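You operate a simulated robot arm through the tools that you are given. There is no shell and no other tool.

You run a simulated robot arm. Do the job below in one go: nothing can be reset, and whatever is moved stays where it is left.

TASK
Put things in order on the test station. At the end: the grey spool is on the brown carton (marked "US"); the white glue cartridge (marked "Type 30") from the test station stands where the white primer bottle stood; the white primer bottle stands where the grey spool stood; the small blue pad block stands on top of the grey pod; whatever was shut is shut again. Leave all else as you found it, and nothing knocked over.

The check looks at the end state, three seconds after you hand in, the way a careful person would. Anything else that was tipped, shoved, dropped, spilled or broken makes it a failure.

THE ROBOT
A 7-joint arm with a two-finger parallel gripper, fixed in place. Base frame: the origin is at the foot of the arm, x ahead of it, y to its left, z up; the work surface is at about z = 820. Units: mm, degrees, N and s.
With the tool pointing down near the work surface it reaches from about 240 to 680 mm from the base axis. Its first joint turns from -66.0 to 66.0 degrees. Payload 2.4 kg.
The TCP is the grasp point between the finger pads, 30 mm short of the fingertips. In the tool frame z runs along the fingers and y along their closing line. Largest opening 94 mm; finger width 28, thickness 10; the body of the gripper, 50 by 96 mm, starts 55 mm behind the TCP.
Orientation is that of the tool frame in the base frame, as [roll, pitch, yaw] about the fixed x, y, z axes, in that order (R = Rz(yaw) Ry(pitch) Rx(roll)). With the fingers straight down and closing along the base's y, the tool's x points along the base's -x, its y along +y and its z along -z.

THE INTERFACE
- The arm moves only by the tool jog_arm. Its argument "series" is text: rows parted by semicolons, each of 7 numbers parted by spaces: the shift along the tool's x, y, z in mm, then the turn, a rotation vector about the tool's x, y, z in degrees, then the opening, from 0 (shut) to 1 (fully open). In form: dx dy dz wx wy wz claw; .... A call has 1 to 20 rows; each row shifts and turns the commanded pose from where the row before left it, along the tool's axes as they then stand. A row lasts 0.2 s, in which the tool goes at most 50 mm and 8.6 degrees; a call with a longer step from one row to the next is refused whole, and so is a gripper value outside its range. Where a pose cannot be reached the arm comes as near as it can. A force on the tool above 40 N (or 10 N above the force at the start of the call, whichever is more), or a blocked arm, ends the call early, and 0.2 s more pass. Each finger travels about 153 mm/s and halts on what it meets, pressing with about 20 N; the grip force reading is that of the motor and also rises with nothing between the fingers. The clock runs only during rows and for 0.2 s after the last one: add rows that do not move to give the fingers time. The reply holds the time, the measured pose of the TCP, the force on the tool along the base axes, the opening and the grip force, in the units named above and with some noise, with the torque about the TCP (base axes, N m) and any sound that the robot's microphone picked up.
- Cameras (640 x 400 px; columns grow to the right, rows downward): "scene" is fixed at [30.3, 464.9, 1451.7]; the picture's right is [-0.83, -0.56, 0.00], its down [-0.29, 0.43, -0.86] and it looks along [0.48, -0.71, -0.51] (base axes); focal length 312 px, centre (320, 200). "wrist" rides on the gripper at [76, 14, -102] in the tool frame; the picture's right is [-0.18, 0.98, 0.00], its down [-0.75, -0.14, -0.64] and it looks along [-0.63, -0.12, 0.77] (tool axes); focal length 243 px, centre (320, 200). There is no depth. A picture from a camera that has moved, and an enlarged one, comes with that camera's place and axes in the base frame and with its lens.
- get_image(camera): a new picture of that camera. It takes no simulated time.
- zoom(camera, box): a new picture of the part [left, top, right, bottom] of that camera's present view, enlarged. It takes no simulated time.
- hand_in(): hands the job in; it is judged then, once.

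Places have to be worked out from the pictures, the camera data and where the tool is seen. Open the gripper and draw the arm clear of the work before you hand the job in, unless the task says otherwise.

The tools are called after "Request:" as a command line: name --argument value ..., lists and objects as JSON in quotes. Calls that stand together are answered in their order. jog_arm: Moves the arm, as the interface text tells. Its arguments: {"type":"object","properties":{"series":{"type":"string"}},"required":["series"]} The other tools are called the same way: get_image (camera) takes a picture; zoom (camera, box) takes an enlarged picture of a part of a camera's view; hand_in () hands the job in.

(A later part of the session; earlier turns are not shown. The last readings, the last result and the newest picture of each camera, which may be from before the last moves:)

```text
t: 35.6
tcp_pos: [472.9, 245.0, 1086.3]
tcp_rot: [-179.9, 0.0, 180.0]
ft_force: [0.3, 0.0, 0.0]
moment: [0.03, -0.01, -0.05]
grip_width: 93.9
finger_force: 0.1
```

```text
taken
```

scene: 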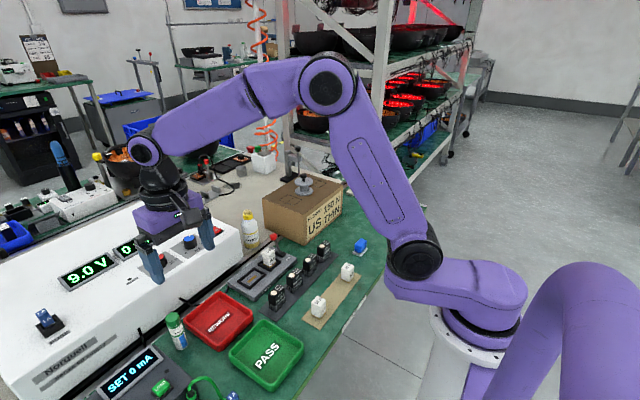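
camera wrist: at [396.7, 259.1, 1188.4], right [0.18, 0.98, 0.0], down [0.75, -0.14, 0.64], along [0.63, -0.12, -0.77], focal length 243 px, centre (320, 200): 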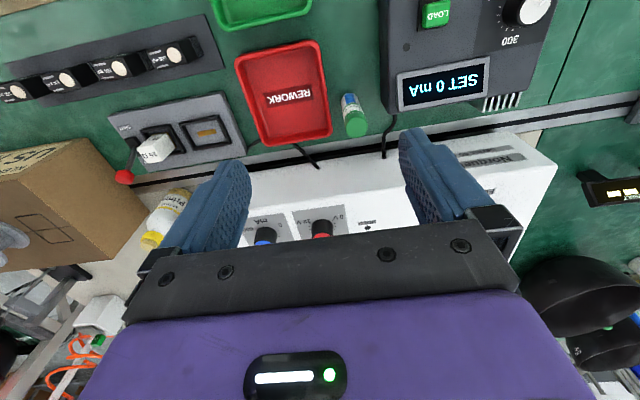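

Request:
zoom --camera "wrist" --box '[230, 40, 490, 200]'

Request:
zoom --camera "scene" --box '[120, 280, 240, 380]'

```text
2.46 times, centred on (360, 120) of wrist
camera zoom: at [396.7, 259.1, 1188.4], right [0.18, 0.98, 0.0], down [0.75, -0.14, 0.64], along [0.63, -0.12, -0.77], focal length 597 px, centre (222, 397)
```

zoom: 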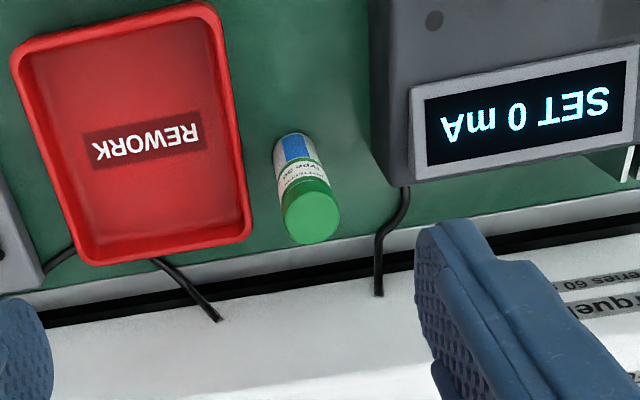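

```text
4.00 times, centred on (180, 330) of scene
camera zoom: at [30.2, 464.9, 1451.7], right [-0.83, -0.56, 0.0], down [-0.29, 0.43, -0.86], along [0.48, -0.71, -0.51], focal length 1249 px, centre (880, -320)
```

zoom: 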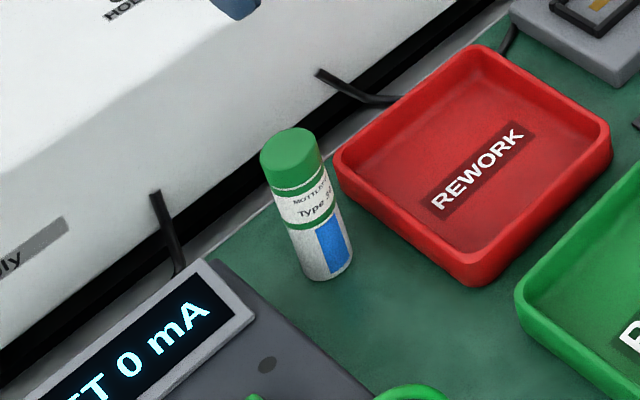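

The glue is at about (520,283), top about 912, between the tray edge (y≈250) and the load unit (y≈327). I'll approach with the opening narrowed to about 52 mm and check from closer.

Request:
jog_arm --series "-23 19 0 0 0 0 0.56; -24 18.5 0 0 0 0 0.56; 0 0 35 0 0 0 0.56; 0 0 35 0 0 0 0.56; 0 0 20 0 0 0 0.56; 0 0 0 0 0 0 0.56; 0 0 0 0 0 0 0.56"

Request:
get_image --camera "wrist"

Request:
zoom --camera "scene" --box '[100, 240, 260, 380]'

```text
t: 37.2
tcp_pos: [517.8, 283.8, 992.7]
tcp_rot: [180.0, -0.1, 180.0]
ft_force: [-0.9, 0.1, -0.3]
moment: [0.0, 0.04, -0.01]
grip_width: 52.9
finger_force: 0.0
```

```text
taken
camera wrist: at [443.0, 297.9, 1096.5], right [0.18, 0.98, 0.0], down [0.75, -0.14, 0.64], along [0.63, -0.12, -0.77], focal length 243 px, centre (320, 200)
```

wrist: 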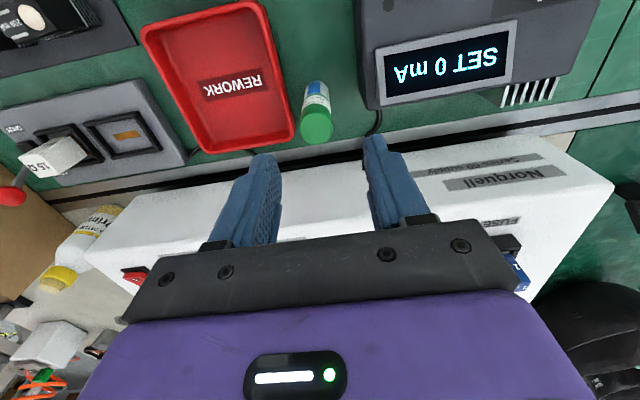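

```text
2.86 times, centred on (180, 310) of scene
camera zoom: at [30.3, 464.9, 1451.7], right [-0.83, -0.56, 0.0], down [-0.29, 0.43, -0.86], along [0.48, -0.71, -0.51], focal length 892 px, centre (720, -114)
```

zoom: 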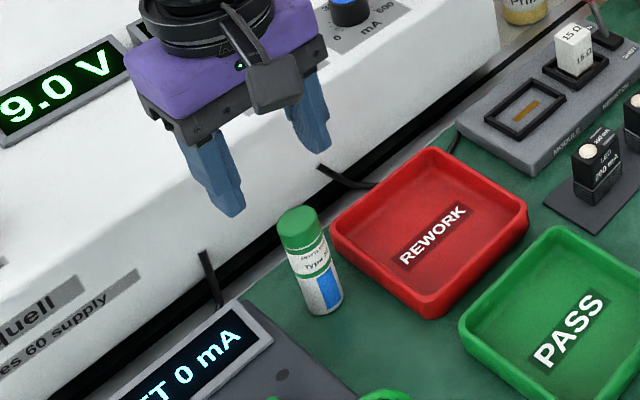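

Refined position (519,281). I'll shift by -3 in y and descend to TCP z≈893.

Request:
jog_arm --series "-1 -3 20 0 0 0 0.56; 0 0 25 0 0 0 0.56; 0 0 20 0 0 0 0.56; 0 0 10 0 0 0 0.56; 0 0 0 0 0 0 0.56"

Request:
get_image --camera "wrist"

Request:
zoom --camera "scene" --box '[120, 270, 240, 370]'

```text
t: 38.4
tcp_pos: [519.5, 279.8, 918.3]
tcp_rot: [180.0, 0.0, -180.0]
ft_force: [0.3, -0.7, -0.4]
moment: [0.01, -0.01, 0.01]
grip_width: 52.6
finger_force: 0.1
```

```text
taken
camera wrist: at [445.2, 294.5, 1021.4], right [0.18, 0.98, 0.0], down [0.75, -0.14, 0.64], along [0.63, -0.12, -0.77], focal length 243 px, centre (320, 200)
```

wrist: 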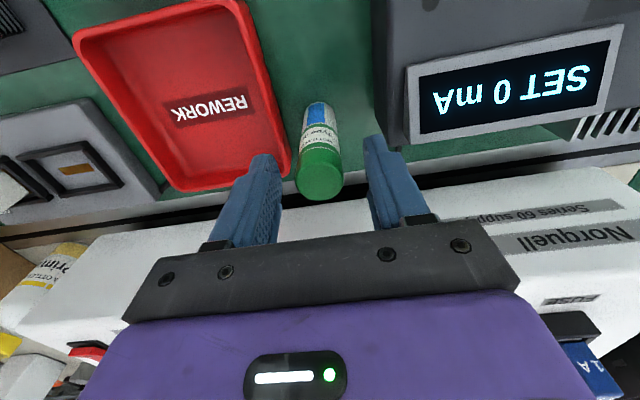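

```text
4.00 times, centred on (180, 320) of scene
camera zoom: at [30.3, 464.9, 1451.7], right [-0.83, -0.56, 0.0], down [-0.29, 0.43, -0.86], along [0.48, -0.71, -0.51], focal length 1249 px, centre (880, -280)
```

zoom: 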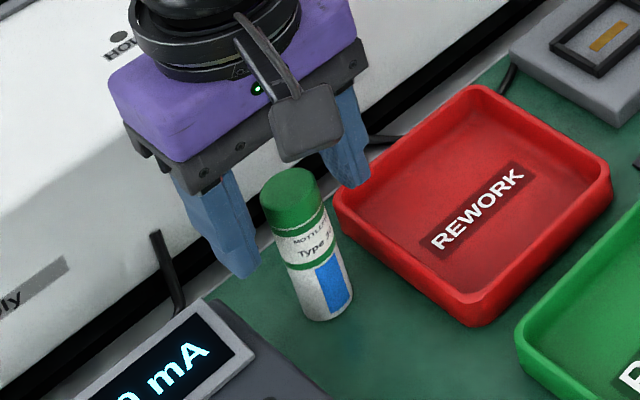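

Aligned. I'll narrow the opening a little and descend to z≈896, keeping the fingertips above the tray rim.

Request:
jog_arm --series "0 0 0 0 0 0 0.48; 0 0 8 0 0 0 0.48; 0 0 8 0 0 0 0.48; 0 0 6 0 0 0 0.48; 0 0 0 0 0 0 0.48"

Request:
get_image --camera "wrist"

Request:
zoom --camera "scene" --box '[130, 280, 220, 360]'

```text
t: 39.6
tcp_pos: [519.1, 280.5, 897.2]
tcp_rot: [-179.9, 0.0, -180.0]
ft_force: [0.6, -0.7, 1.0]
moment: [0.0, 0.02, -0.02]
grip_width: 45.1
finger_force: 0.1
```

```text
taken
camera wrist: at [444.3, 294.3, 999.7], right [0.18, 0.98, 0.0], down [0.75, -0.14, 0.64], along [0.63, -0.12, -0.77], focal length 243 px, centre (320, 200)
```

wrist: 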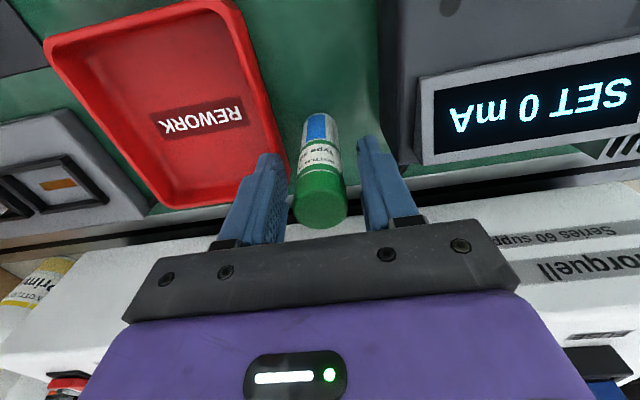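

```text
5.00 times, centred on (175, 320) of scene
camera zoom: at [30.3, 464.9, 1451.7], right [-0.83, -0.56, 0.0], down [-0.29, 0.43, -0.86], along [0.48, -0.71, -0.51], focal length 1561 px, centre (1045, -400)
```

zoom: 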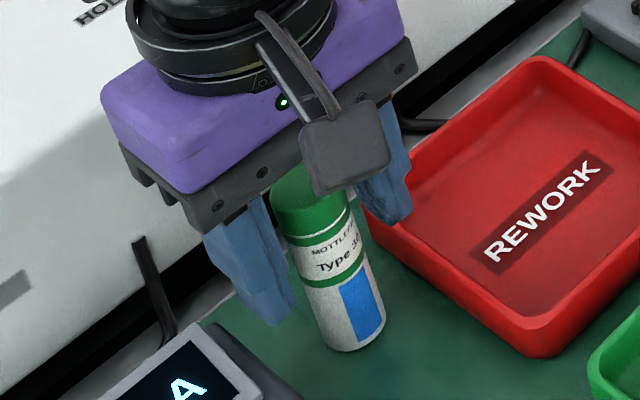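

Clear of the tray and centred. Closing.

Request:
jog_arm --series "0 0 0 0 0 0 0.4; 0 0 0 0 0 0 0.32; 0 0 0 0 0 0 0.2; 0 0 0 0 0 0 0.1; 0 0 0 0 0 0 0.1"

Request:
get_image --camera "wrist"

Request:
zoom --camera "scene" --box '[130, 280, 220, 360]'

```text
t: 40.8
tcp_pos: [520.0, 280.1, 897.5]
tcp_rot: [179.9, 0.1, -180.0]
ft_force: [-0.1, 0.7, -0.4]
moment: [0.03, -0.02, 0.01]
grip_width: 25.7
finger_force: 20.4
```

```text
taken
camera wrist: at [444.4, 294.2, 999.8], right [0.18, 0.98, 0.0], down [0.75, -0.14, 0.64], along [0.63, -0.12, -0.77], focal length 243 px, centre (320, 200)
```

wrist: 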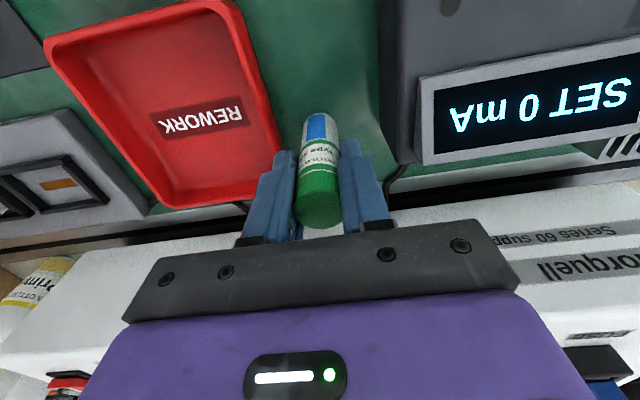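

```text
5.00 times, centred on (175, 320) of scene
camera zoom: at [30.3, 464.9, 1451.7], right [-0.83, -0.56, 0.0], down [-0.29, 0.43, -0.86], along [0.48, -0.71, -0.51], focal length 1561 px, centre (1045, -400)
```

zoom: 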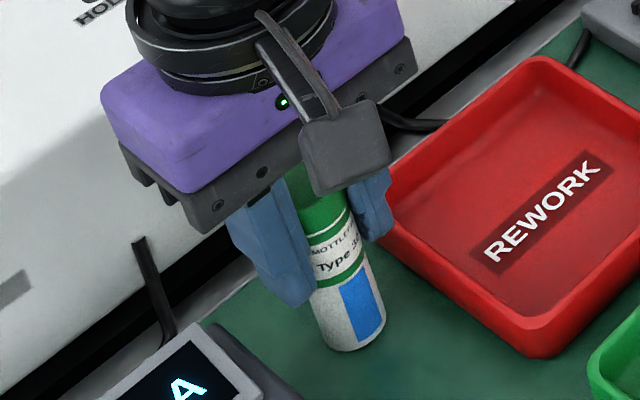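

Gripped at 25.7 mm. Lifting gently.

Request:
jog_arm --series "0 0 -3 0 0 0 0.1; 0 0 -6 0 0 0 0.1; 0 0 -10 0 0 0 0.1; 0 0 -10 0 0 0 0.1; 0 0 0 0 0 0 0.1"

Request:
get_image --camera "wrist"

Request:
zoom --camera "scene" --box '[130, 270, 220, 350]'

```text
t: 42.0
tcp_pos: [520.3, 281.1, 926.9]
tcp_rot: [180.0, 0.1, -179.9]
ft_force: [0.3, -0.8, -0.3]
moment: [-0.01, 0.0, -0.01]
grip_width: 25.8
finger_force: 19.8
```

```text
taken
camera wrist: at [444.1, 295.1, 1029.2], right [0.18, 0.98, 0.0], down [0.75, -0.14, 0.64], along [0.63, -0.12, -0.77], focal length 243 px, centre (320, 200)
```

wrist: 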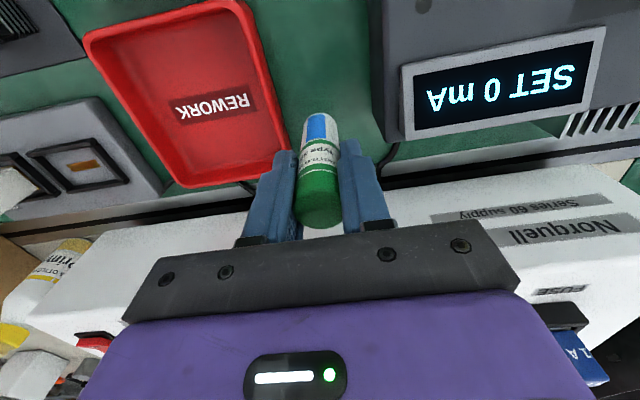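

```text
5.00 times, centred on (175, 310) of scene
camera zoom: at [30.3, 464.9, 1451.7], right [-0.83, -0.56, 0.0], down [-0.29, 0.43, -0.86], along [0.48, -0.71, -0.51], focal length 1561 px, centre (1045, -350)
```

zoom: 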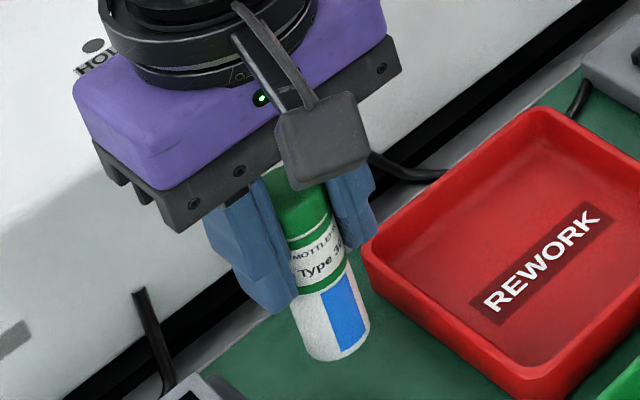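

The glue hangs securely. I'll lift to z≈1050 and carry it to the primer's old place in two legs.

Request:
jog_arm --series "0 0 -20 0 0 0 0.1; 0 0 -30 0 0 0 0.1; 0 0 -30 0 0 0 0.1; 0 0 -30 0 0 0 0.1; 0 0 -15 0 0 0 0.1; 5 -10 0 0 0 0 0.1; 10 -20 0 0 0 0 0.1; 14 -30 0 0 0 0 0.1; 12 -33 0 0 0 0 0.1; 10 -34 0 0 0 0 0.1; 10 -34 0 0 0 0 0.1; 10 -34 0 0 0 0 0.1; 10 -34 0 0 0 0 0.1; 10 -34 0 0 0 0 0.1; 9 -30 0 0 0 0 0.1; 5 -20 0 0 0 0 0.1; 0 -10 0 0 0 0 0.1; 0 0 0 0 0 0 0.1"

Request:
get_image --camera "scene"

```text
t: 45.8
tcp_pos: [413.0, -42.7, 1051.2]
tcp_rot: [-180.0, -0.1, 179.9]
ft_force: [-0.3, -0.1, -0.6]
moment: [0.01, -0.01, 0.01]
grip_width: 26.1
finger_force: 19.7
```

```text
taken
```

scene: 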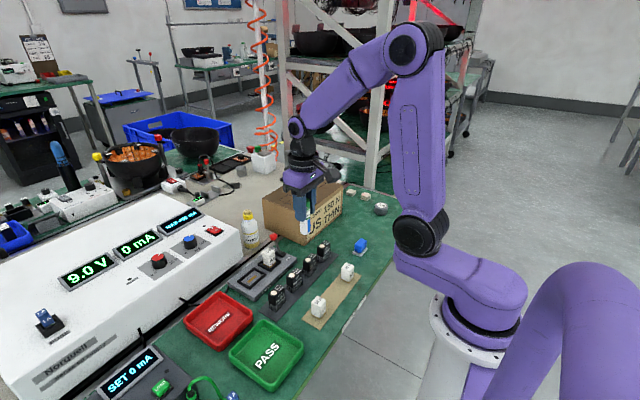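

Halfway there. Continuing to above (341,-340).

Request:
jog_arm --series "3 -12 0 0 0 0 0.1; 5 -22 0 0 0 0 0.1; 8 -32 0 0 0 0 0.1; 8 -33 0 0 0 0 0.1; 8 -33 0 0 0 0 0.1; 8 -33 0 0 0 0 0.1; 8 -33 0 0 0 0 0.1; 8 -33 0 0 0 0 0.1; 7 -30 0 0 0 0 0.1; 5 -22 0 0 0 0 0.1; 4 -14 0 0 0 0 0.1; 0 0 0 0 0 0 0.1; 0 0 25 0 0 0 0.1; 0 0 30 0 0 0 0.1; 0 0 25 0 0 0 0.1; 0 0 0 0 0 0 0.1"

Request:
get_image --camera "wrist"

Request:
zoom --camera "scene" --box '[330, 150, 430, 260]'

```text
t: 49.2
tcp_pos: [341.3, -340.9, 971.5]
tcp_rot: [179.9, 0.1, -179.9]
ft_force: [0.1, -0.3, -1.2]
moment: [0.01, 0.01, 0.04]
grip_width: 25.7
finger_force: 19.9
```

```text
taken
camera wrist: at [266.6, -326.4, 1073.0], right [0.18, 0.98, 0.0], down [0.75, -0.14, 0.64], along [0.63, -0.12, -0.77], focal length 243 px, centre (320, 200)
```

wrist: 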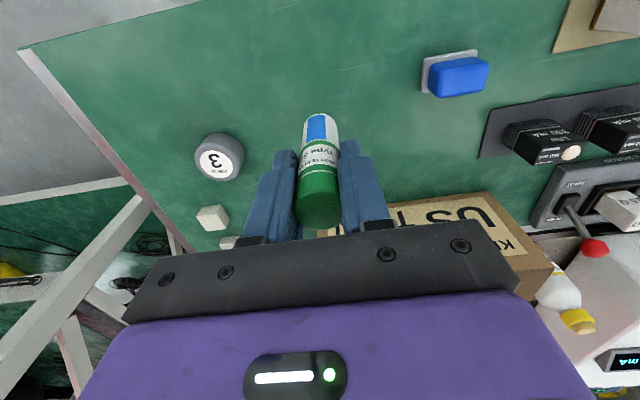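

```text
3.64 times, centred on (380, 205) of scene
camera zoom: at [30.3, 464.8, 1451.7], right [-0.83, -0.56, 0.0], down [-0.29, 0.43, -0.86], along [0.48, -0.71, -0.51], focal length 1135 px, centre (102, 182)
```

zoom: 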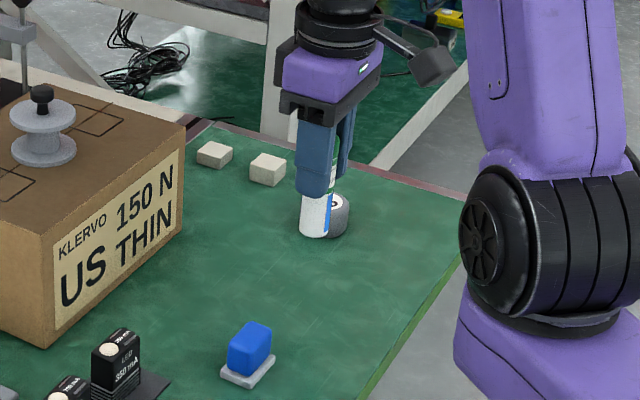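

Above the spot. Lowering to just above the mat.

Request:
jog_arm --series "0 0 20 0 0 0 0.1; 0 0 22 0 0 0 0.1; 0 0 16 0 0 0 0.1; 0 0 9 0 0 0 0.1; 0 0 4 0 0 0 0.1; 0 0 0 0 0 0 0.1"

Request:
zoom --camera "scene" --box '[330, 150, 430, 260]'

```text
t: 50.6
tcp_pos: [343.2, -340.1, 899.5]
tcp_rot: [-180.0, 0.0, 179.9]
ft_force: [-0.8, 0.5, -0.8]
moment: [0.0, -0.01, 0.02]
grip_width: 25.5
finger_force: 20.3
```

```text
3.64 times, centred on (380, 205) of scene
camera zoom: at [30.3, 464.8, 1451.7], right [-0.83, -0.56, 0.0], down [-0.29, 0.43, -0.86], along [0.48, -0.71, -0.51], focal length 1135 px, centre (102, 182)
```

zoom: 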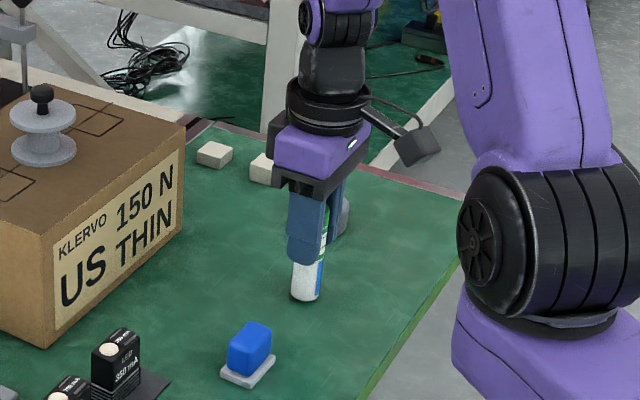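

Request:
jog_arm --series "0 0 1.2 0 0 0 0.1; 0 0 1.2 0 0 0 0.1; 0 0 0 0 0 0 0.1"

```text
t: 51.4
tcp_pos: [341.4, -339.7, 897.3]
tcp_rot: [180.0, 0.0, 179.9]
ft_force: [0.0, -0.1, -0.3]
moment: [-0.01, 0.03, -0.01]
grip_width: 25.4
finger_force: 19.7
```

No contact yet. One small step more.

Request:
jog_arm --series "0 0 1.2 0 0 0 0.1; 0 0 0 0 0 0 0.1"

```text
t: 52.0
tcp_pos: [343.0, -339.2, 897.1]
tcp_rot: [-179.9, 0.0, 179.9]
ft_force: [-1.5, 1.1, 5.3]
moment: [0.14, 0.04, -0.02]
grip_width: 25.9
finger_force: 20.3
```

Contact. Releasing slowly and rising.

Request:
jog_arm --series "0 0 0 0 0 0 0.3; 0 0 0 0 0 0 0.4; 0 0 0 0 0 0 0.55; 0 0 0 0 0 0 0.6; 0 0 0 0 0 0 0.6; 0 0 -10 0 0 0 0.6; 0 0 -20 0 0 0 0.6; 0 0 -30 0 0 0 0.6; 0 0 -40 0 0 0 0.6; 0 0 -30 0 0 0 0.6; 0 0 0 0 0 0 0.6"

Request:
get_image --camera "wrist"

Request:
zoom --camera "scene" --box '[330, 170, 430, 260]'

```text
t: 54.4
tcp_pos: [341.1, -337.0, 1029.1]
tcp_rot: [180.0, -0.1, -179.9]
ft_force: [-0.7, 0.4, -0.4]
moment: [0.0, -0.01, 0.0]
grip_width: 56.4
finger_force: 0.0
```

```text
taken
camera wrist: at [265.8, -324.1, 1130.9], right [0.18, 0.98, 0.0], down [0.75, -0.14, 0.64], along [0.63, -0.12, -0.77], focal length 243 px, centre (320, 200)
```

wrist: 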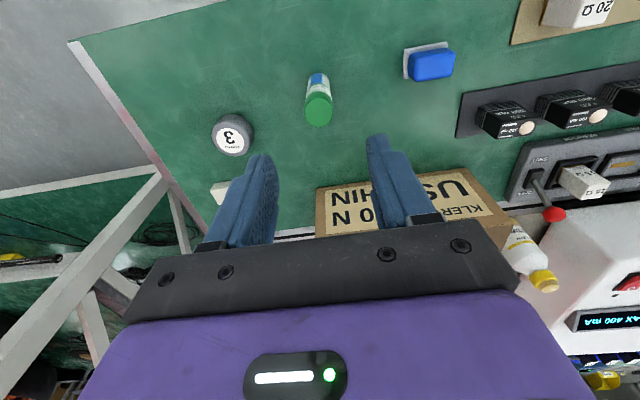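

```text
4.44 times, centred on (380, 215) of scene
camera zoom: at [30.3, 464.9, 1451.7], right [-0.83, -0.56, 0.0], down [-0.29, 0.43, -0.86], along [0.48, -0.71, -0.51], focal length 1388 px, centre (53, 133)
```

zoom: 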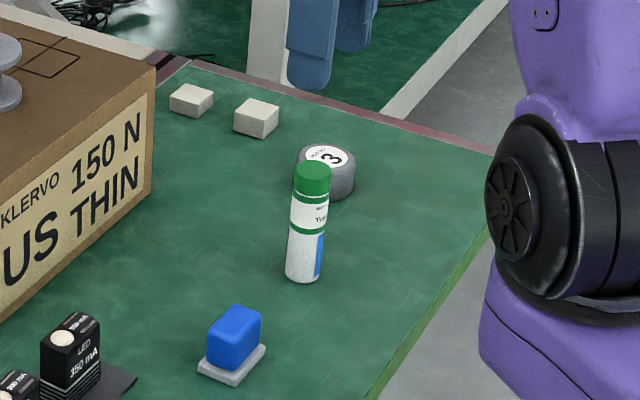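

The glue stands upright at the primer's old place. Next, I'll move over the blue block and look closely.

Request:
jog_arm --series "0 38 0 0 0 0 0.8; 0 38 0 0 0 0 0.8; 0 38 0 0 0 0 0.8; 0 0 30 0 0 0 0.8; 0 0 30 0 0 0 0.8; 0 0 0 0 0 0 0.8; 0 0 0 0 0 0 0.8"

Request:
get_image --camera "wrist"

Request:
zoom --camera "wrist" --box '[260, 40, 380, 170]'

Request:
zoom --camera "scene" --box '[340, 220, 390, 270]'

```text
t: 56.0
tcp_pos: [342.8, -226.6, 966.9]
tcp_rot: [180.0, -0.1, 180.0]
ft_force: [-0.6, 1.1, -0.3]
moment: [0.01, 0.03, 0.0]
grip_width: 74.7
finger_force: 0.0
```

```text
taken
camera wrist: at [267.2, -212.4, 1070.5], right [0.18, 0.98, 0.0], down [0.75, -0.14, 0.64], along [0.63, -0.12, -0.77], focal length 243 px, centre (320, 200)
```

wrist: 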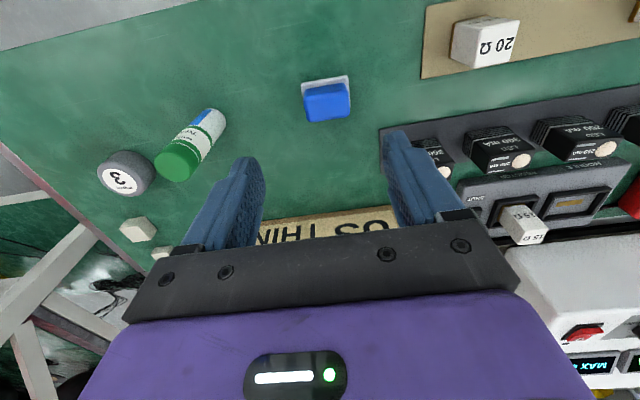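

```text
3.08 times, centred on (320, 105) of wrist
camera zoom: at [267.2, -212.4, 1070.5], right [0.18, 0.98, 0.0], down [0.75, -0.14, 0.64], along [0.63, -0.12, -0.77], focal length 746 px, centre (320, 492)
```

zoom: 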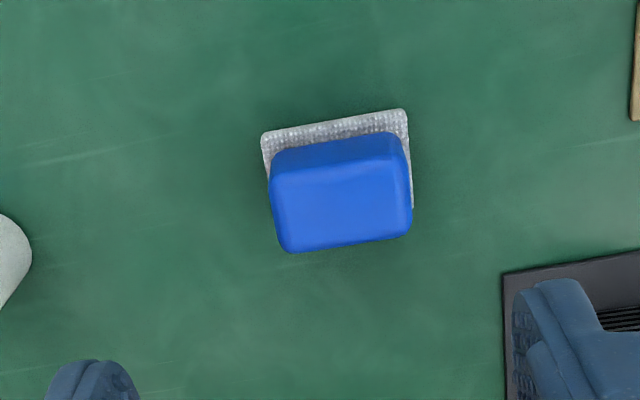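

```text
8.00 times, centred on (365, 245) of scene
camera zoom: at [30.3, 464.9, 1451.7], right [-0.83, -0.56, 0.0], down [-0.29, 0.43, -0.86], along [0.48, -0.71, -0.51], focal length 2498 px, centre (-40, -160)
```

zoom: 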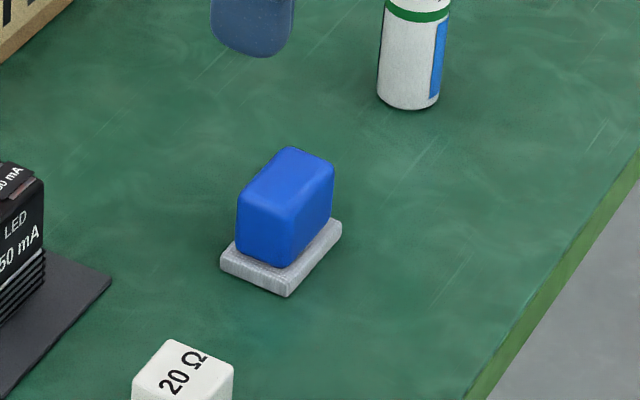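

The blue block sits on a thin pale pad, aligned with the base axes and centred at about (341,-220), top about z=860. I'll descend partway and check alignment.

Request:
jog_arm --series "1 3 25 0 0 0 0.75; 1 3 25 0 0 0 0.75; 0 0 17 0 0 0 0.75; 0 0 0 0 0 0 0.75"

Request:
get_image --camera "wrist"

Request:
zoom --camera "scene" --box '[330, 200, 410, 270]'

```text
t: 57.0
tcp_pos: [339.9, -220.7, 899.7]
tcp_rot: [179.9, 0.0, -179.9]
ft_force: [0.3, -0.2, -0.3]
moment: [0.02, -0.01, 0.0]
grip_width: 70.4
finger_force: 0.2
```

```text
taken
camera wrist: at [264.5, -205.9, 1002.6], right [0.18, 0.98, 0.0], down [0.75, -0.14, 0.64], along [0.63, -0.12, -0.77], focal length 243 px, centre (320, 200)
```

wrist: 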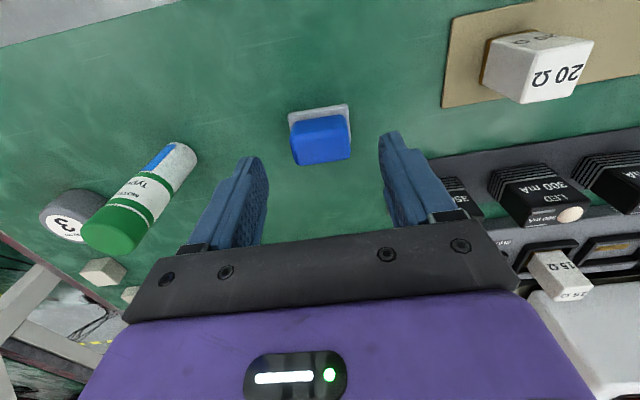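

```text
5.71 times, centred on (370, 235) of scene
camera zoom: at [30.3, 464.9, 1451.7], right [-0.83, -0.56, 0.0], down [-0.29, 0.43, -0.86], along [0.48, -0.71, -0.51], focal length 1784 px, centre (34, 0)
```

zoom: 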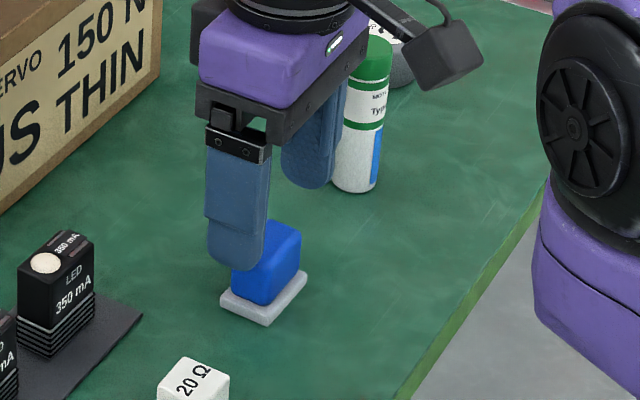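

Well aligned. Descending to TCP z≈864, so the fingertips stay just above the pad.

Request:
jog_arm --series "0 1 12 0 0 0 0.65; 0 0 12 0 0 0 0.65; 0 0 8 0 0 0 0.65; 0 0 4 0 0 0 0.65; 0 0 0 0 0 0 0.65"

Request:
get_image --camera "wrist"

Request:
zoom --camera "scene" --box '[330, 210, 400, 270]'

```text
t: 58.2
tcp_pos: [340.4, -219.0, 862.9]
tcp_rot: [-180.0, 0.0, 180.0]
ft_force: [0.3, 0.5, 0.2]
moment: [0.0, -0.02, -0.01]
grip_width: 61.1
finger_force: 0.1
```

```text
taken
camera wrist: at [265.3, -203.7, 966.2], right [0.18, 0.98, 0.0], down [0.75, -0.14, 0.64], along [0.63, -0.12, -0.77], focal length 243 px, centre (320, 200)
```

wrist: 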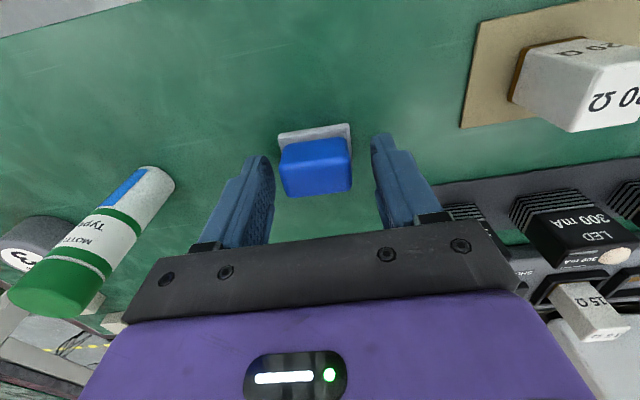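

```text
6.67 times, centred on (365, 240) of scene
camera zoom: at [30.3, 464.9, 1451.7], right [-0.83, -0.56, 0.0], down [-0.29, 0.43, -0.86], along [0.48, -0.71, -0.51], focal length 2082 px, centre (20, -67)
```

zoom: 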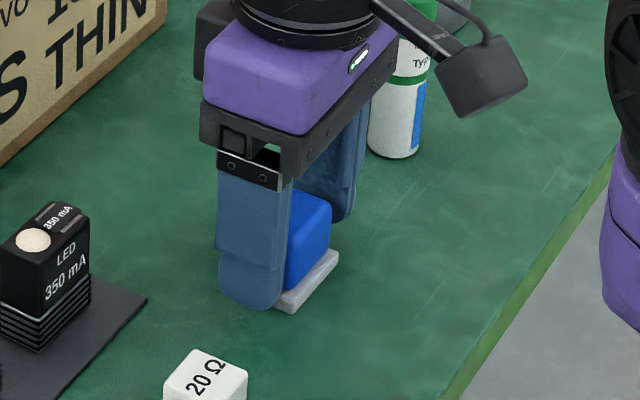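

Centred on the block. Closing.

Request:
jog_arm --series "0 0 0 0 0 0 0.52; 0 0 0 0 0 0 0.44; 0 0 0 0 0 0 0.3; 0 0 0 0 0 0 0.2; 0 0 0 0 0 0 0.2"

Request:
get_image --camera "wrist"

```text
t: 59.4
tcp_pos: [340.4, -218.5, 864.9]
tcp_rot: [-180.0, 0.0, 180.0]
ft_force: [0.1, 0.1, 0.6]
moment: [0.02, -0.02, 0.0]
grip_width: 38.9
finger_force: 20.2
```

```text
taken
camera wrist: at [265.2, -203.7, 966.3], right [0.18, 0.98, 0.0], down [0.75, -0.14, 0.64], along [0.63, -0.12, -0.77], focal length 243 px, centre (320, 200)
```

wrist: 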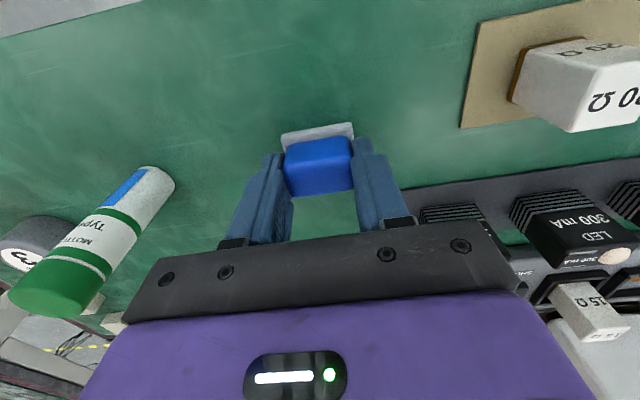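

Gripped at 38.9 mm. Lifting gently to see whether the pad comes along.

Request:
jog_arm --series "0 0 -3 0 0 0 0.2; 0 0 -7 0 0 0 0.2; 0 0 -10 0 0 0 0.2; 0 0 -10 0 0 0 0.2; 0 0 0 0 0 0 0.2"

Request:
get_image --camera "wrist"

Request:
zoom --camera "scene" --box '[330, 200, 400, 260]'

```text
t: 60.6
tcp_pos: [339.3, -218.9, 893.0]
tcp_rot: [180.0, 0.1, 179.9]
ft_force: [0.3, -0.1, -0.6]
moment: [0.02, -0.01, 0.01]
grip_width: 38.9
finger_force: 19.9
```

```text
taken
camera wrist: at [265.1, -204.2, 996.3], right [0.18, 0.98, 0.0], down [0.75, -0.14, 0.64], along [0.63, -0.12, -0.77], focal length 243 px, centre (320, 200)
```

wrist: 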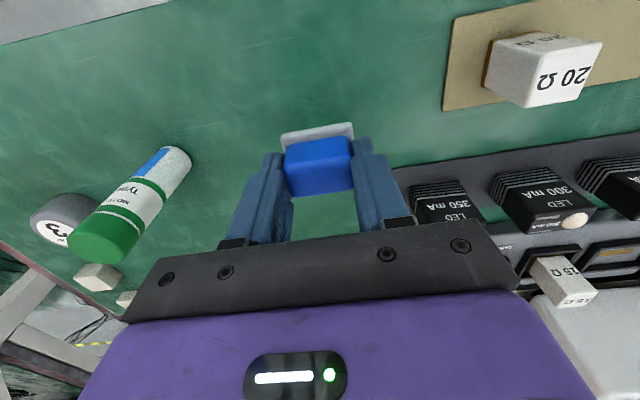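

```text
6.67 times, centred on (365, 230) of scene
camera zoom: at [30.3, 464.9, 1451.7], right [-0.83, -0.56, 0.0], down [-0.29, 0.43, -0.86], along [0.48, -0.71, -0.51], focal length 2082 px, centre (20, 0)
```

zoom: 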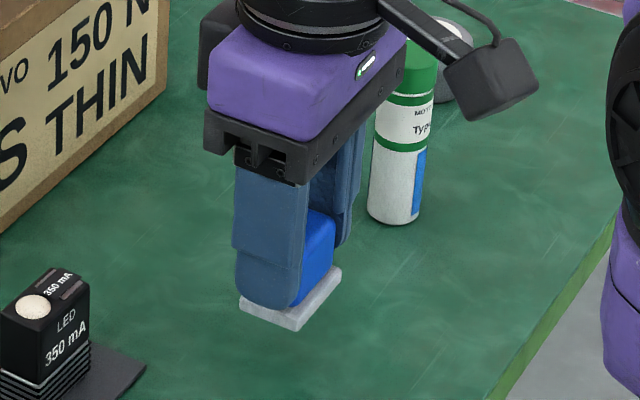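

The pad is part of the block and it lifted as one piece. Rising well above the glue and moving over to the pod.

Request:
jog_arm --series "0 0 -20 0 0 0 0.2; 0 0 -30 0 0 0 0.2; 0 0 -35 0 0 0 0.2; 0 0 -35 0 0 0 0.2; 0 0 -27 0 0 0 0.2; -2 -10 0 0 0 0 0.2; -3 -20 0 0 0 0 0.2; -5 -30 0 0 0 0 0.2; -6 -34 0 0 0 0 0.2; -6 -34 0 0 0 0 0.2; -6 -34 0 0 0 0 0.2; -5 -32 0 0 0 0 0.2; -3 -25 0 0 0 0 0.2; -2 -15 0 0 0 0 0.2; 0 -5 0 0 0 0 0.2; 0 0 0 0 0 0 0.2"

Request:
get_image --camera "wrist"

Request:
get_image --camera "scene"

```text
t: 64.0
tcp_pos: [378.3, -457.0, 1040.5]
tcp_rot: [-179.9, 0.1, -180.0]
ft_force: [0.0, -0.1, -1.1]
moment: [0.03, 0.02, 0.02]
grip_width: 38.9
finger_force: 19.6
```

```text
taken
camera wrist: at [303.0, -442.9, 1143.6], right [0.18, 0.98, 0.0], down [0.75, -0.14, 0.64], along [0.63, -0.12, -0.77], focal length 243 px, centre (320, 200)
```

wrist: 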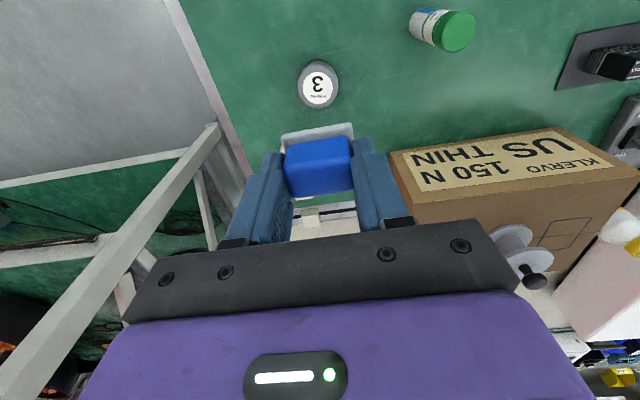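

```text
taken
```

scene: 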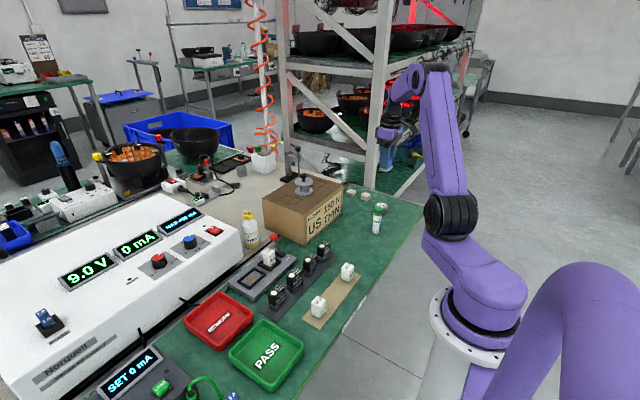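

Request:
zoom --camera "wrist" --box '[260, 40, 380, 140]'

Request:
zoom --camera "scene" --box '[350, 180, 410, 240]'

```text
4.00 times, centred on (320, 90) of wrist
camera zoom: at [303.0, -442.9, 1143.6], right [0.18, 0.98, 0.0], down [0.75, -0.14, 0.64], along [0.63, -0.12, -0.77], focal length 970 px, centre (320, 640)
```

zoom: 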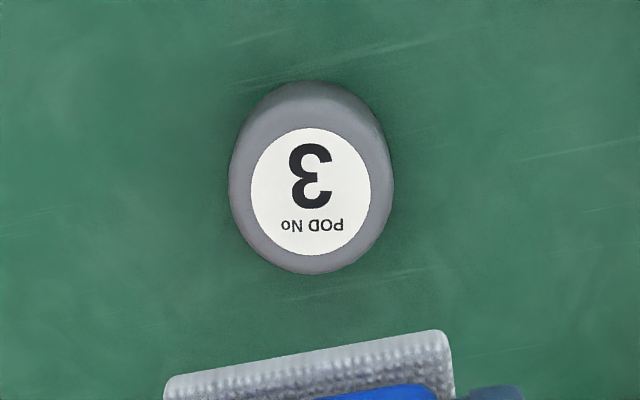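

```text
6.67 times, centred on (380, 210) of scene
camera zoom: at [30.3, 464.8, 1451.7], right [-0.83, -0.56, 0.0], down [-0.29, 0.43, -0.86], along [0.48, -0.71, -0.51], focal length 2082 px, centre (-80, 133)
```

zoom: 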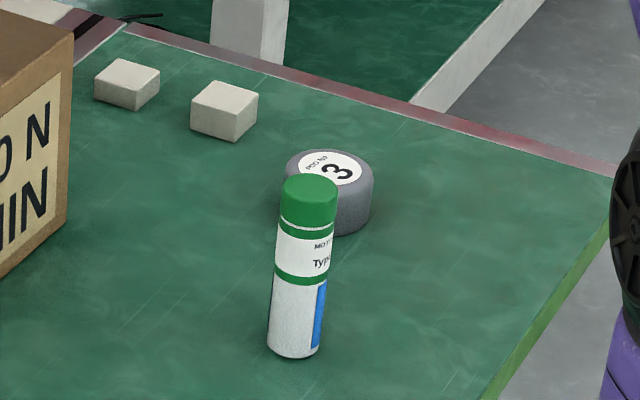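

The pod is at about (379,-460). I'll shift slightly and descend to about 15 mm above its top.

Request:
jog_arm --series "-1 -3.5 10 0 0 0 0.2; 0 0 25 0 0 0 0.2; 0 0 30 0 0 0 0.2; 0 0 30 0 0 0 0.2; 0 0 20 0 0 0 0.2; 0 0 10 0 0 0 0.2; 0 0 0 0 0 0 0.2"

Request:
get_image --camera "wrist"

Request:
zoom --camera "scene" --box '[350, 140, 430, 240]'

```text
t: 65.6
tcp_pos: [379.5, -458.6, 915.3]
tcp_rot: [180.0, 0.1, -180.0]
ft_force: [0.5, 0.9, -0.2]
moment: [-0.02, 0.01, 0.02]
grip_width: 38.8
finger_force: 20.3
```

```text
taken
camera wrist: at [304.3, -444.7, 1018.1], right [0.18, 0.98, 0.0], down [0.75, -0.14, 0.64], along [0.63, -0.12, -0.77], focal length 243 px, centre (320, 200)
```

wrist: 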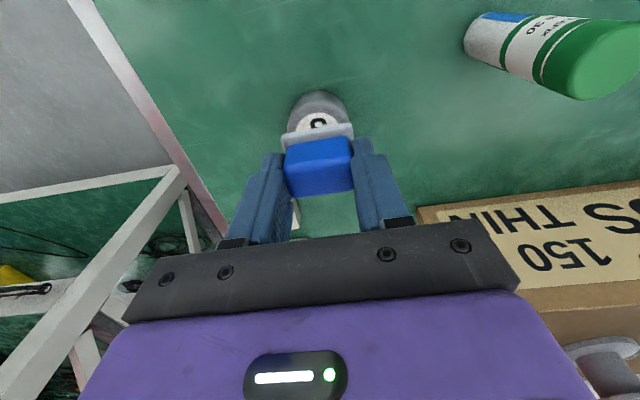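

```text
4.00 times, centred on (390, 190) of scene
camera zoom: at [30.3, 464.8, 1451.7], right [-0.83, -0.56, 0.0], down [-0.29, 0.43, -0.86], along [0.48, -0.71, -0.51], focal length 1249 px, centre (40, 240)
```

zoom: 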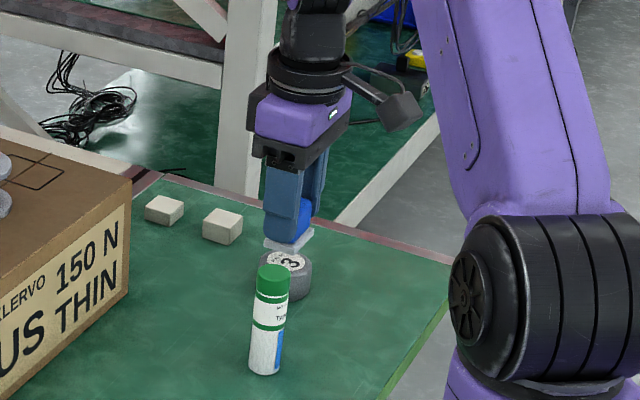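

Block and pod line up in both views. Lowering slowly.

Request:
jog_arm --series "0 -1 5 0 0 0 0.2; 0 0 4 0 0 0 0.2; 0 0 2 0 0 0 0.2; 0 0 0 0 0 0 0.2"

Request:
zoom --camera "scene" --box '[360, 170, 420, 230]'

Request:
zoom --camera "wrist" --box '[250, 70, 390, 210]'

```text
t: 66.6
tcp_pos: [378.9, -462.0, 904.0]
tcp_rot: [180.0, 0.0, -180.0]
ft_force: [0.4, 0.5, -1.1]
moment: [0.04, -0.03, 0.02]
grip_width: 39.0
finger_force: 19.9
```

```text
6.67 times, centred on (390, 200) of scene
camera zoom: at [30.3, 464.9, 1451.7], right [-0.83, -0.56, 0.0], down [-0.29, 0.43, -0.86], along [0.48, -0.71, -0.51], focal length 2082 px, centre (-147, 200)
```

zoom: 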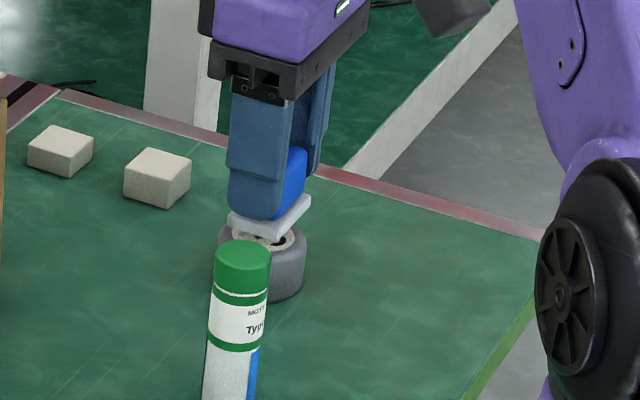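

```text
2.86 times, centred on (320, 140) of wrist
camera zoom: at [303.6, -447.1, 1007.8], right [0.18, 0.98, 0.0], down [0.75, -0.14, 0.64], along [0.63, -0.12, -0.77], focal length 693 px, centre (320, 371)
```

zoom: 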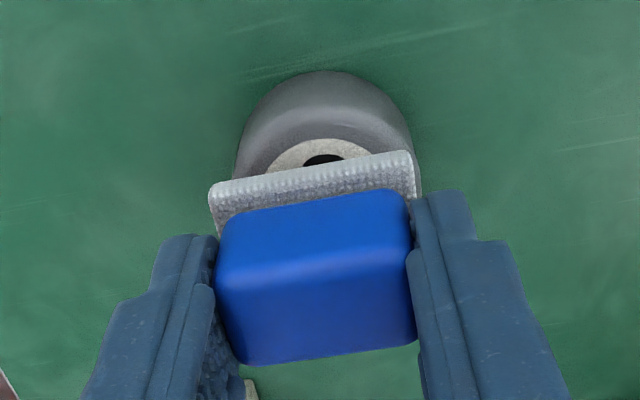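

A fine shift of +1.5 mm in y, then step down to contact.

Request:
jog_arm --series "0 1.5 1.5 0 0 0 0.2; 0 0 1.5 0 0 0 0.2; 0 0 0 0 0 0 0.2"

```text
t: 67.4
tcp_pos: [379.0, -459.1, 900.9]
tcp_rot: [180.0, -0.1, 180.0]
ft_force: [-0.2, 0.3, -0.8]
moment: [-0.03, 0.0, 0.01]
grip_width: 39.0
finger_force: 20.4
```

Request:
jog_arm --series "0 0 1.2 0 0 0 0.2; 0 0 1.2 0 0 0 0.2; 0 0 0 0 0 0 0.2"

```text
t: 68.2
tcp_pos: [378.1, -459.0, 899.1]
tcp_rot: [180.0, -0.1, 180.0]
ft_force: [-0.2, -0.2, -0.6]
moment: [-0.03, 0.0, 0.0]
grip_width: 39.1
finger_force: 20.1
```

No contact yet. Continuing in small steps.

Request:
jog_arm --series "0 0 1.2 0 0 0 0.2; 0 0 1.2 0 0 0 0.2; 0 0 0 0 0 0 0.2"

Request:
zoom --camera "scene" --box '[360, 170, 420, 230]'

```text
t: 69.0
tcp_pos: [378.2, -462.2, 896.3]
tcp_rot: [-180.0, 0.0, 180.0]
ft_force: [0.4, 0.8, -0.5]
moment: [0.02, -0.01, -0.01]
grip_width: 38.7
finger_force: 19.6
```

```text
6.67 times, centred on (390, 200) of scene
camera zoom: at [30.3, 464.9, 1451.7], right [-0.83, -0.56, 0.0], down [-0.29, 0.43, -0.86], along [0.48, -0.71, -0.51], focal length 2082 px, centre (-147, 200)
```

zoom: 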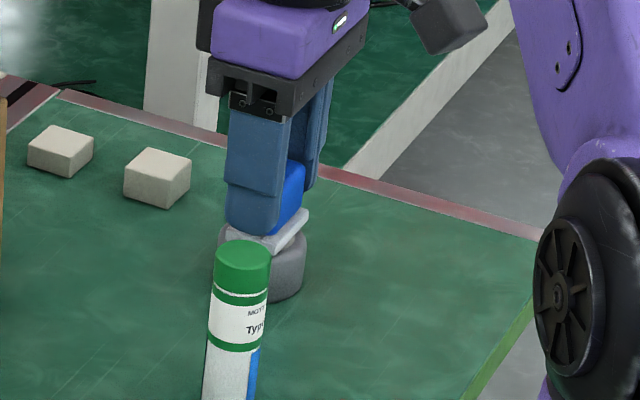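

Request:
jog_arm --series "0 0 1.2 0 0 0 0.2; 0 0 0 0 0 0 0.2"

```text
t: 69.6
tcp_pos: [379.9, -460.9, 894.9]
tcp_rot: [-180.0, 0.0, 180.0]
ft_force: [0.7, -0.2, -0.6]
moment: [0.0, -0.01, 0.01]
grip_width: 38.7
finger_force: 19.6
```

Request:
jog_arm --series "0 0 1.2 0 0 0 0.2; 0 0 0 0 0 0 0.2"

```text
t: 70.2
tcp_pos: [379.9, -460.1, 894.9]
tcp_rot: [-179.9, 0.0, -179.9]
ft_force: [-0.6, -0.2, 0.2]
moment: [0.0, 0.04, 0.0]
grip_width: 38.9
finger_force: 20.3
```

Request:
jog_arm --series "0 0 1.2 0 0 0 0.2; 0 0 0 0 0 0 0.2"

Request:
zoom --camera "scene" --box '[360, 170, 420, 230]'

Request:
zoom --camera "wrist" --box '[250, 70, 390, 210]'

```text
t: 70.8
tcp_pos: [378.9, -461.9, 894.0]
tcp_rot: [179.9, 0.0, -180.0]
ft_force: [-0.6, 0.6, 4.4]
moment: [0.04, 0.02, -0.02]
grip_width: 39.2
finger_force: 20.0
```

```text
6.67 times, centred on (390, 200) of scene
camera zoom: at [30.2, 465.0, 1451.6], right [-0.83, -0.56, 0.0], down [-0.29, 0.43, -0.86], along [0.48, -0.71, -0.51], focal length 2082 px, centre (-147, 200)
```

zoom: 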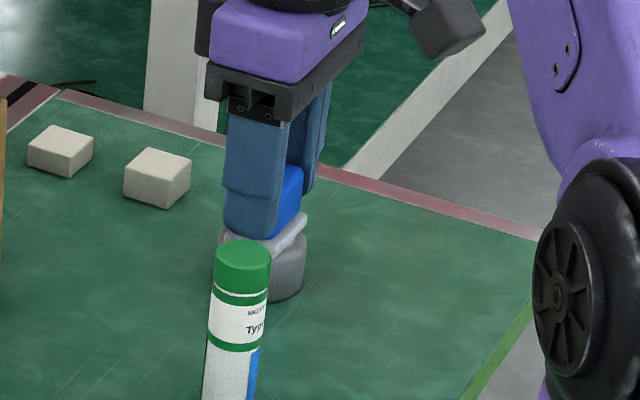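

```text
2.86 times, centred on (320, 140) of wrist
camera zoom: at [304.1, -446.4, 996.0], right [0.18, 0.98, 0.0], down [0.75, -0.14, 0.64], along [0.63, -0.12, -0.77], focal length 693 px, centre (320, 371)
```

zoom: 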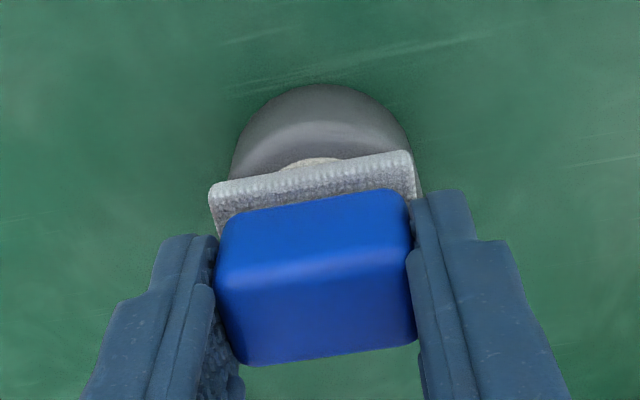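

Contact (4.4 N), and the block is centred on the pod. Releasing slowly and rising.

Request:
jog_arm --series "0 0 0 0 0 0 0.43; 0 0 0 0 0 0 0.5; 0 0 0 0 0 0 0.6; 0 0 0 0 0 0 0.7; 0 0 0 0 0 0 0.7; 0 0 -8 0 0 0 0.7; 0 0 -15 0 0 0 0.7; 0 0 -25 0 0 0 0.7; 0 0 -35 0 0 0 0.7; 0 0 -35 0 0 0 0.7; 0 0 -30 0 0 0 0.7; 0 0 0 0 0 0 0.7"

Request:
get_image --camera "wrist"

Request:
zoom --camera "scene" --box '[340, 170, 420, 250]'

```text
t: 73.4
tcp_pos: [379.5, -458.1, 1041.1]
tcp_rot: [179.9, 0.0, -180.0]
ft_force: [0.1, 0.8, -0.3]
moment: [0.02, 0.0, 0.03]
grip_width: 65.7
finger_force: 0.1
```

```text
taken
camera wrist: at [304.8, -444.1, 1144.0], right [0.18, 0.98, 0.0], down [0.75, -0.14, 0.64], along [0.63, -0.12, -0.77], focal length 243 px, centre (320, 200)
```

wrist: 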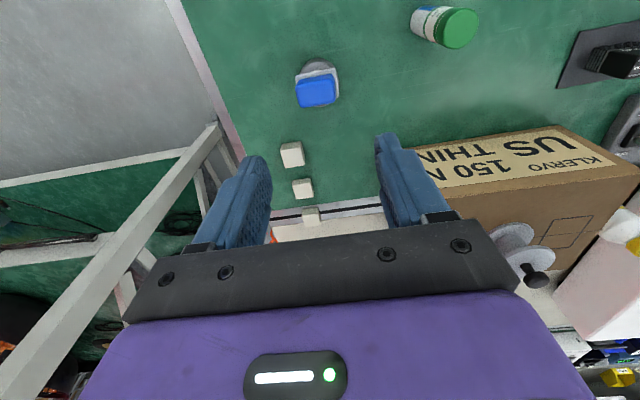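

```text
5.00 times, centred on (380, 210) of scene
camera zoom: at [30.3, 464.9, 1451.7], right [-0.83, -0.56, 0.0], down [-0.29, 0.43, -0.86], along [0.48, -0.71, -0.51], focal length 1561 px, centre (20, 150)
```

zoom: 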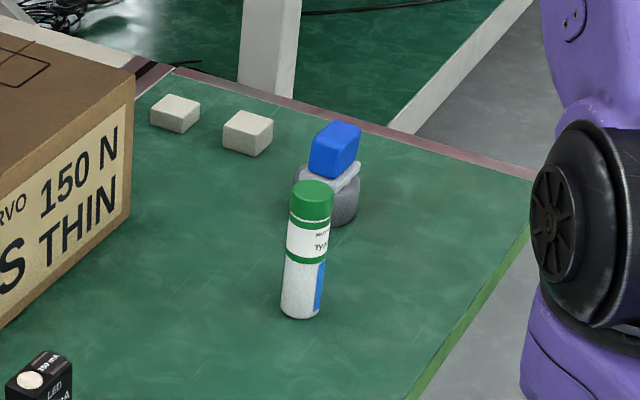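

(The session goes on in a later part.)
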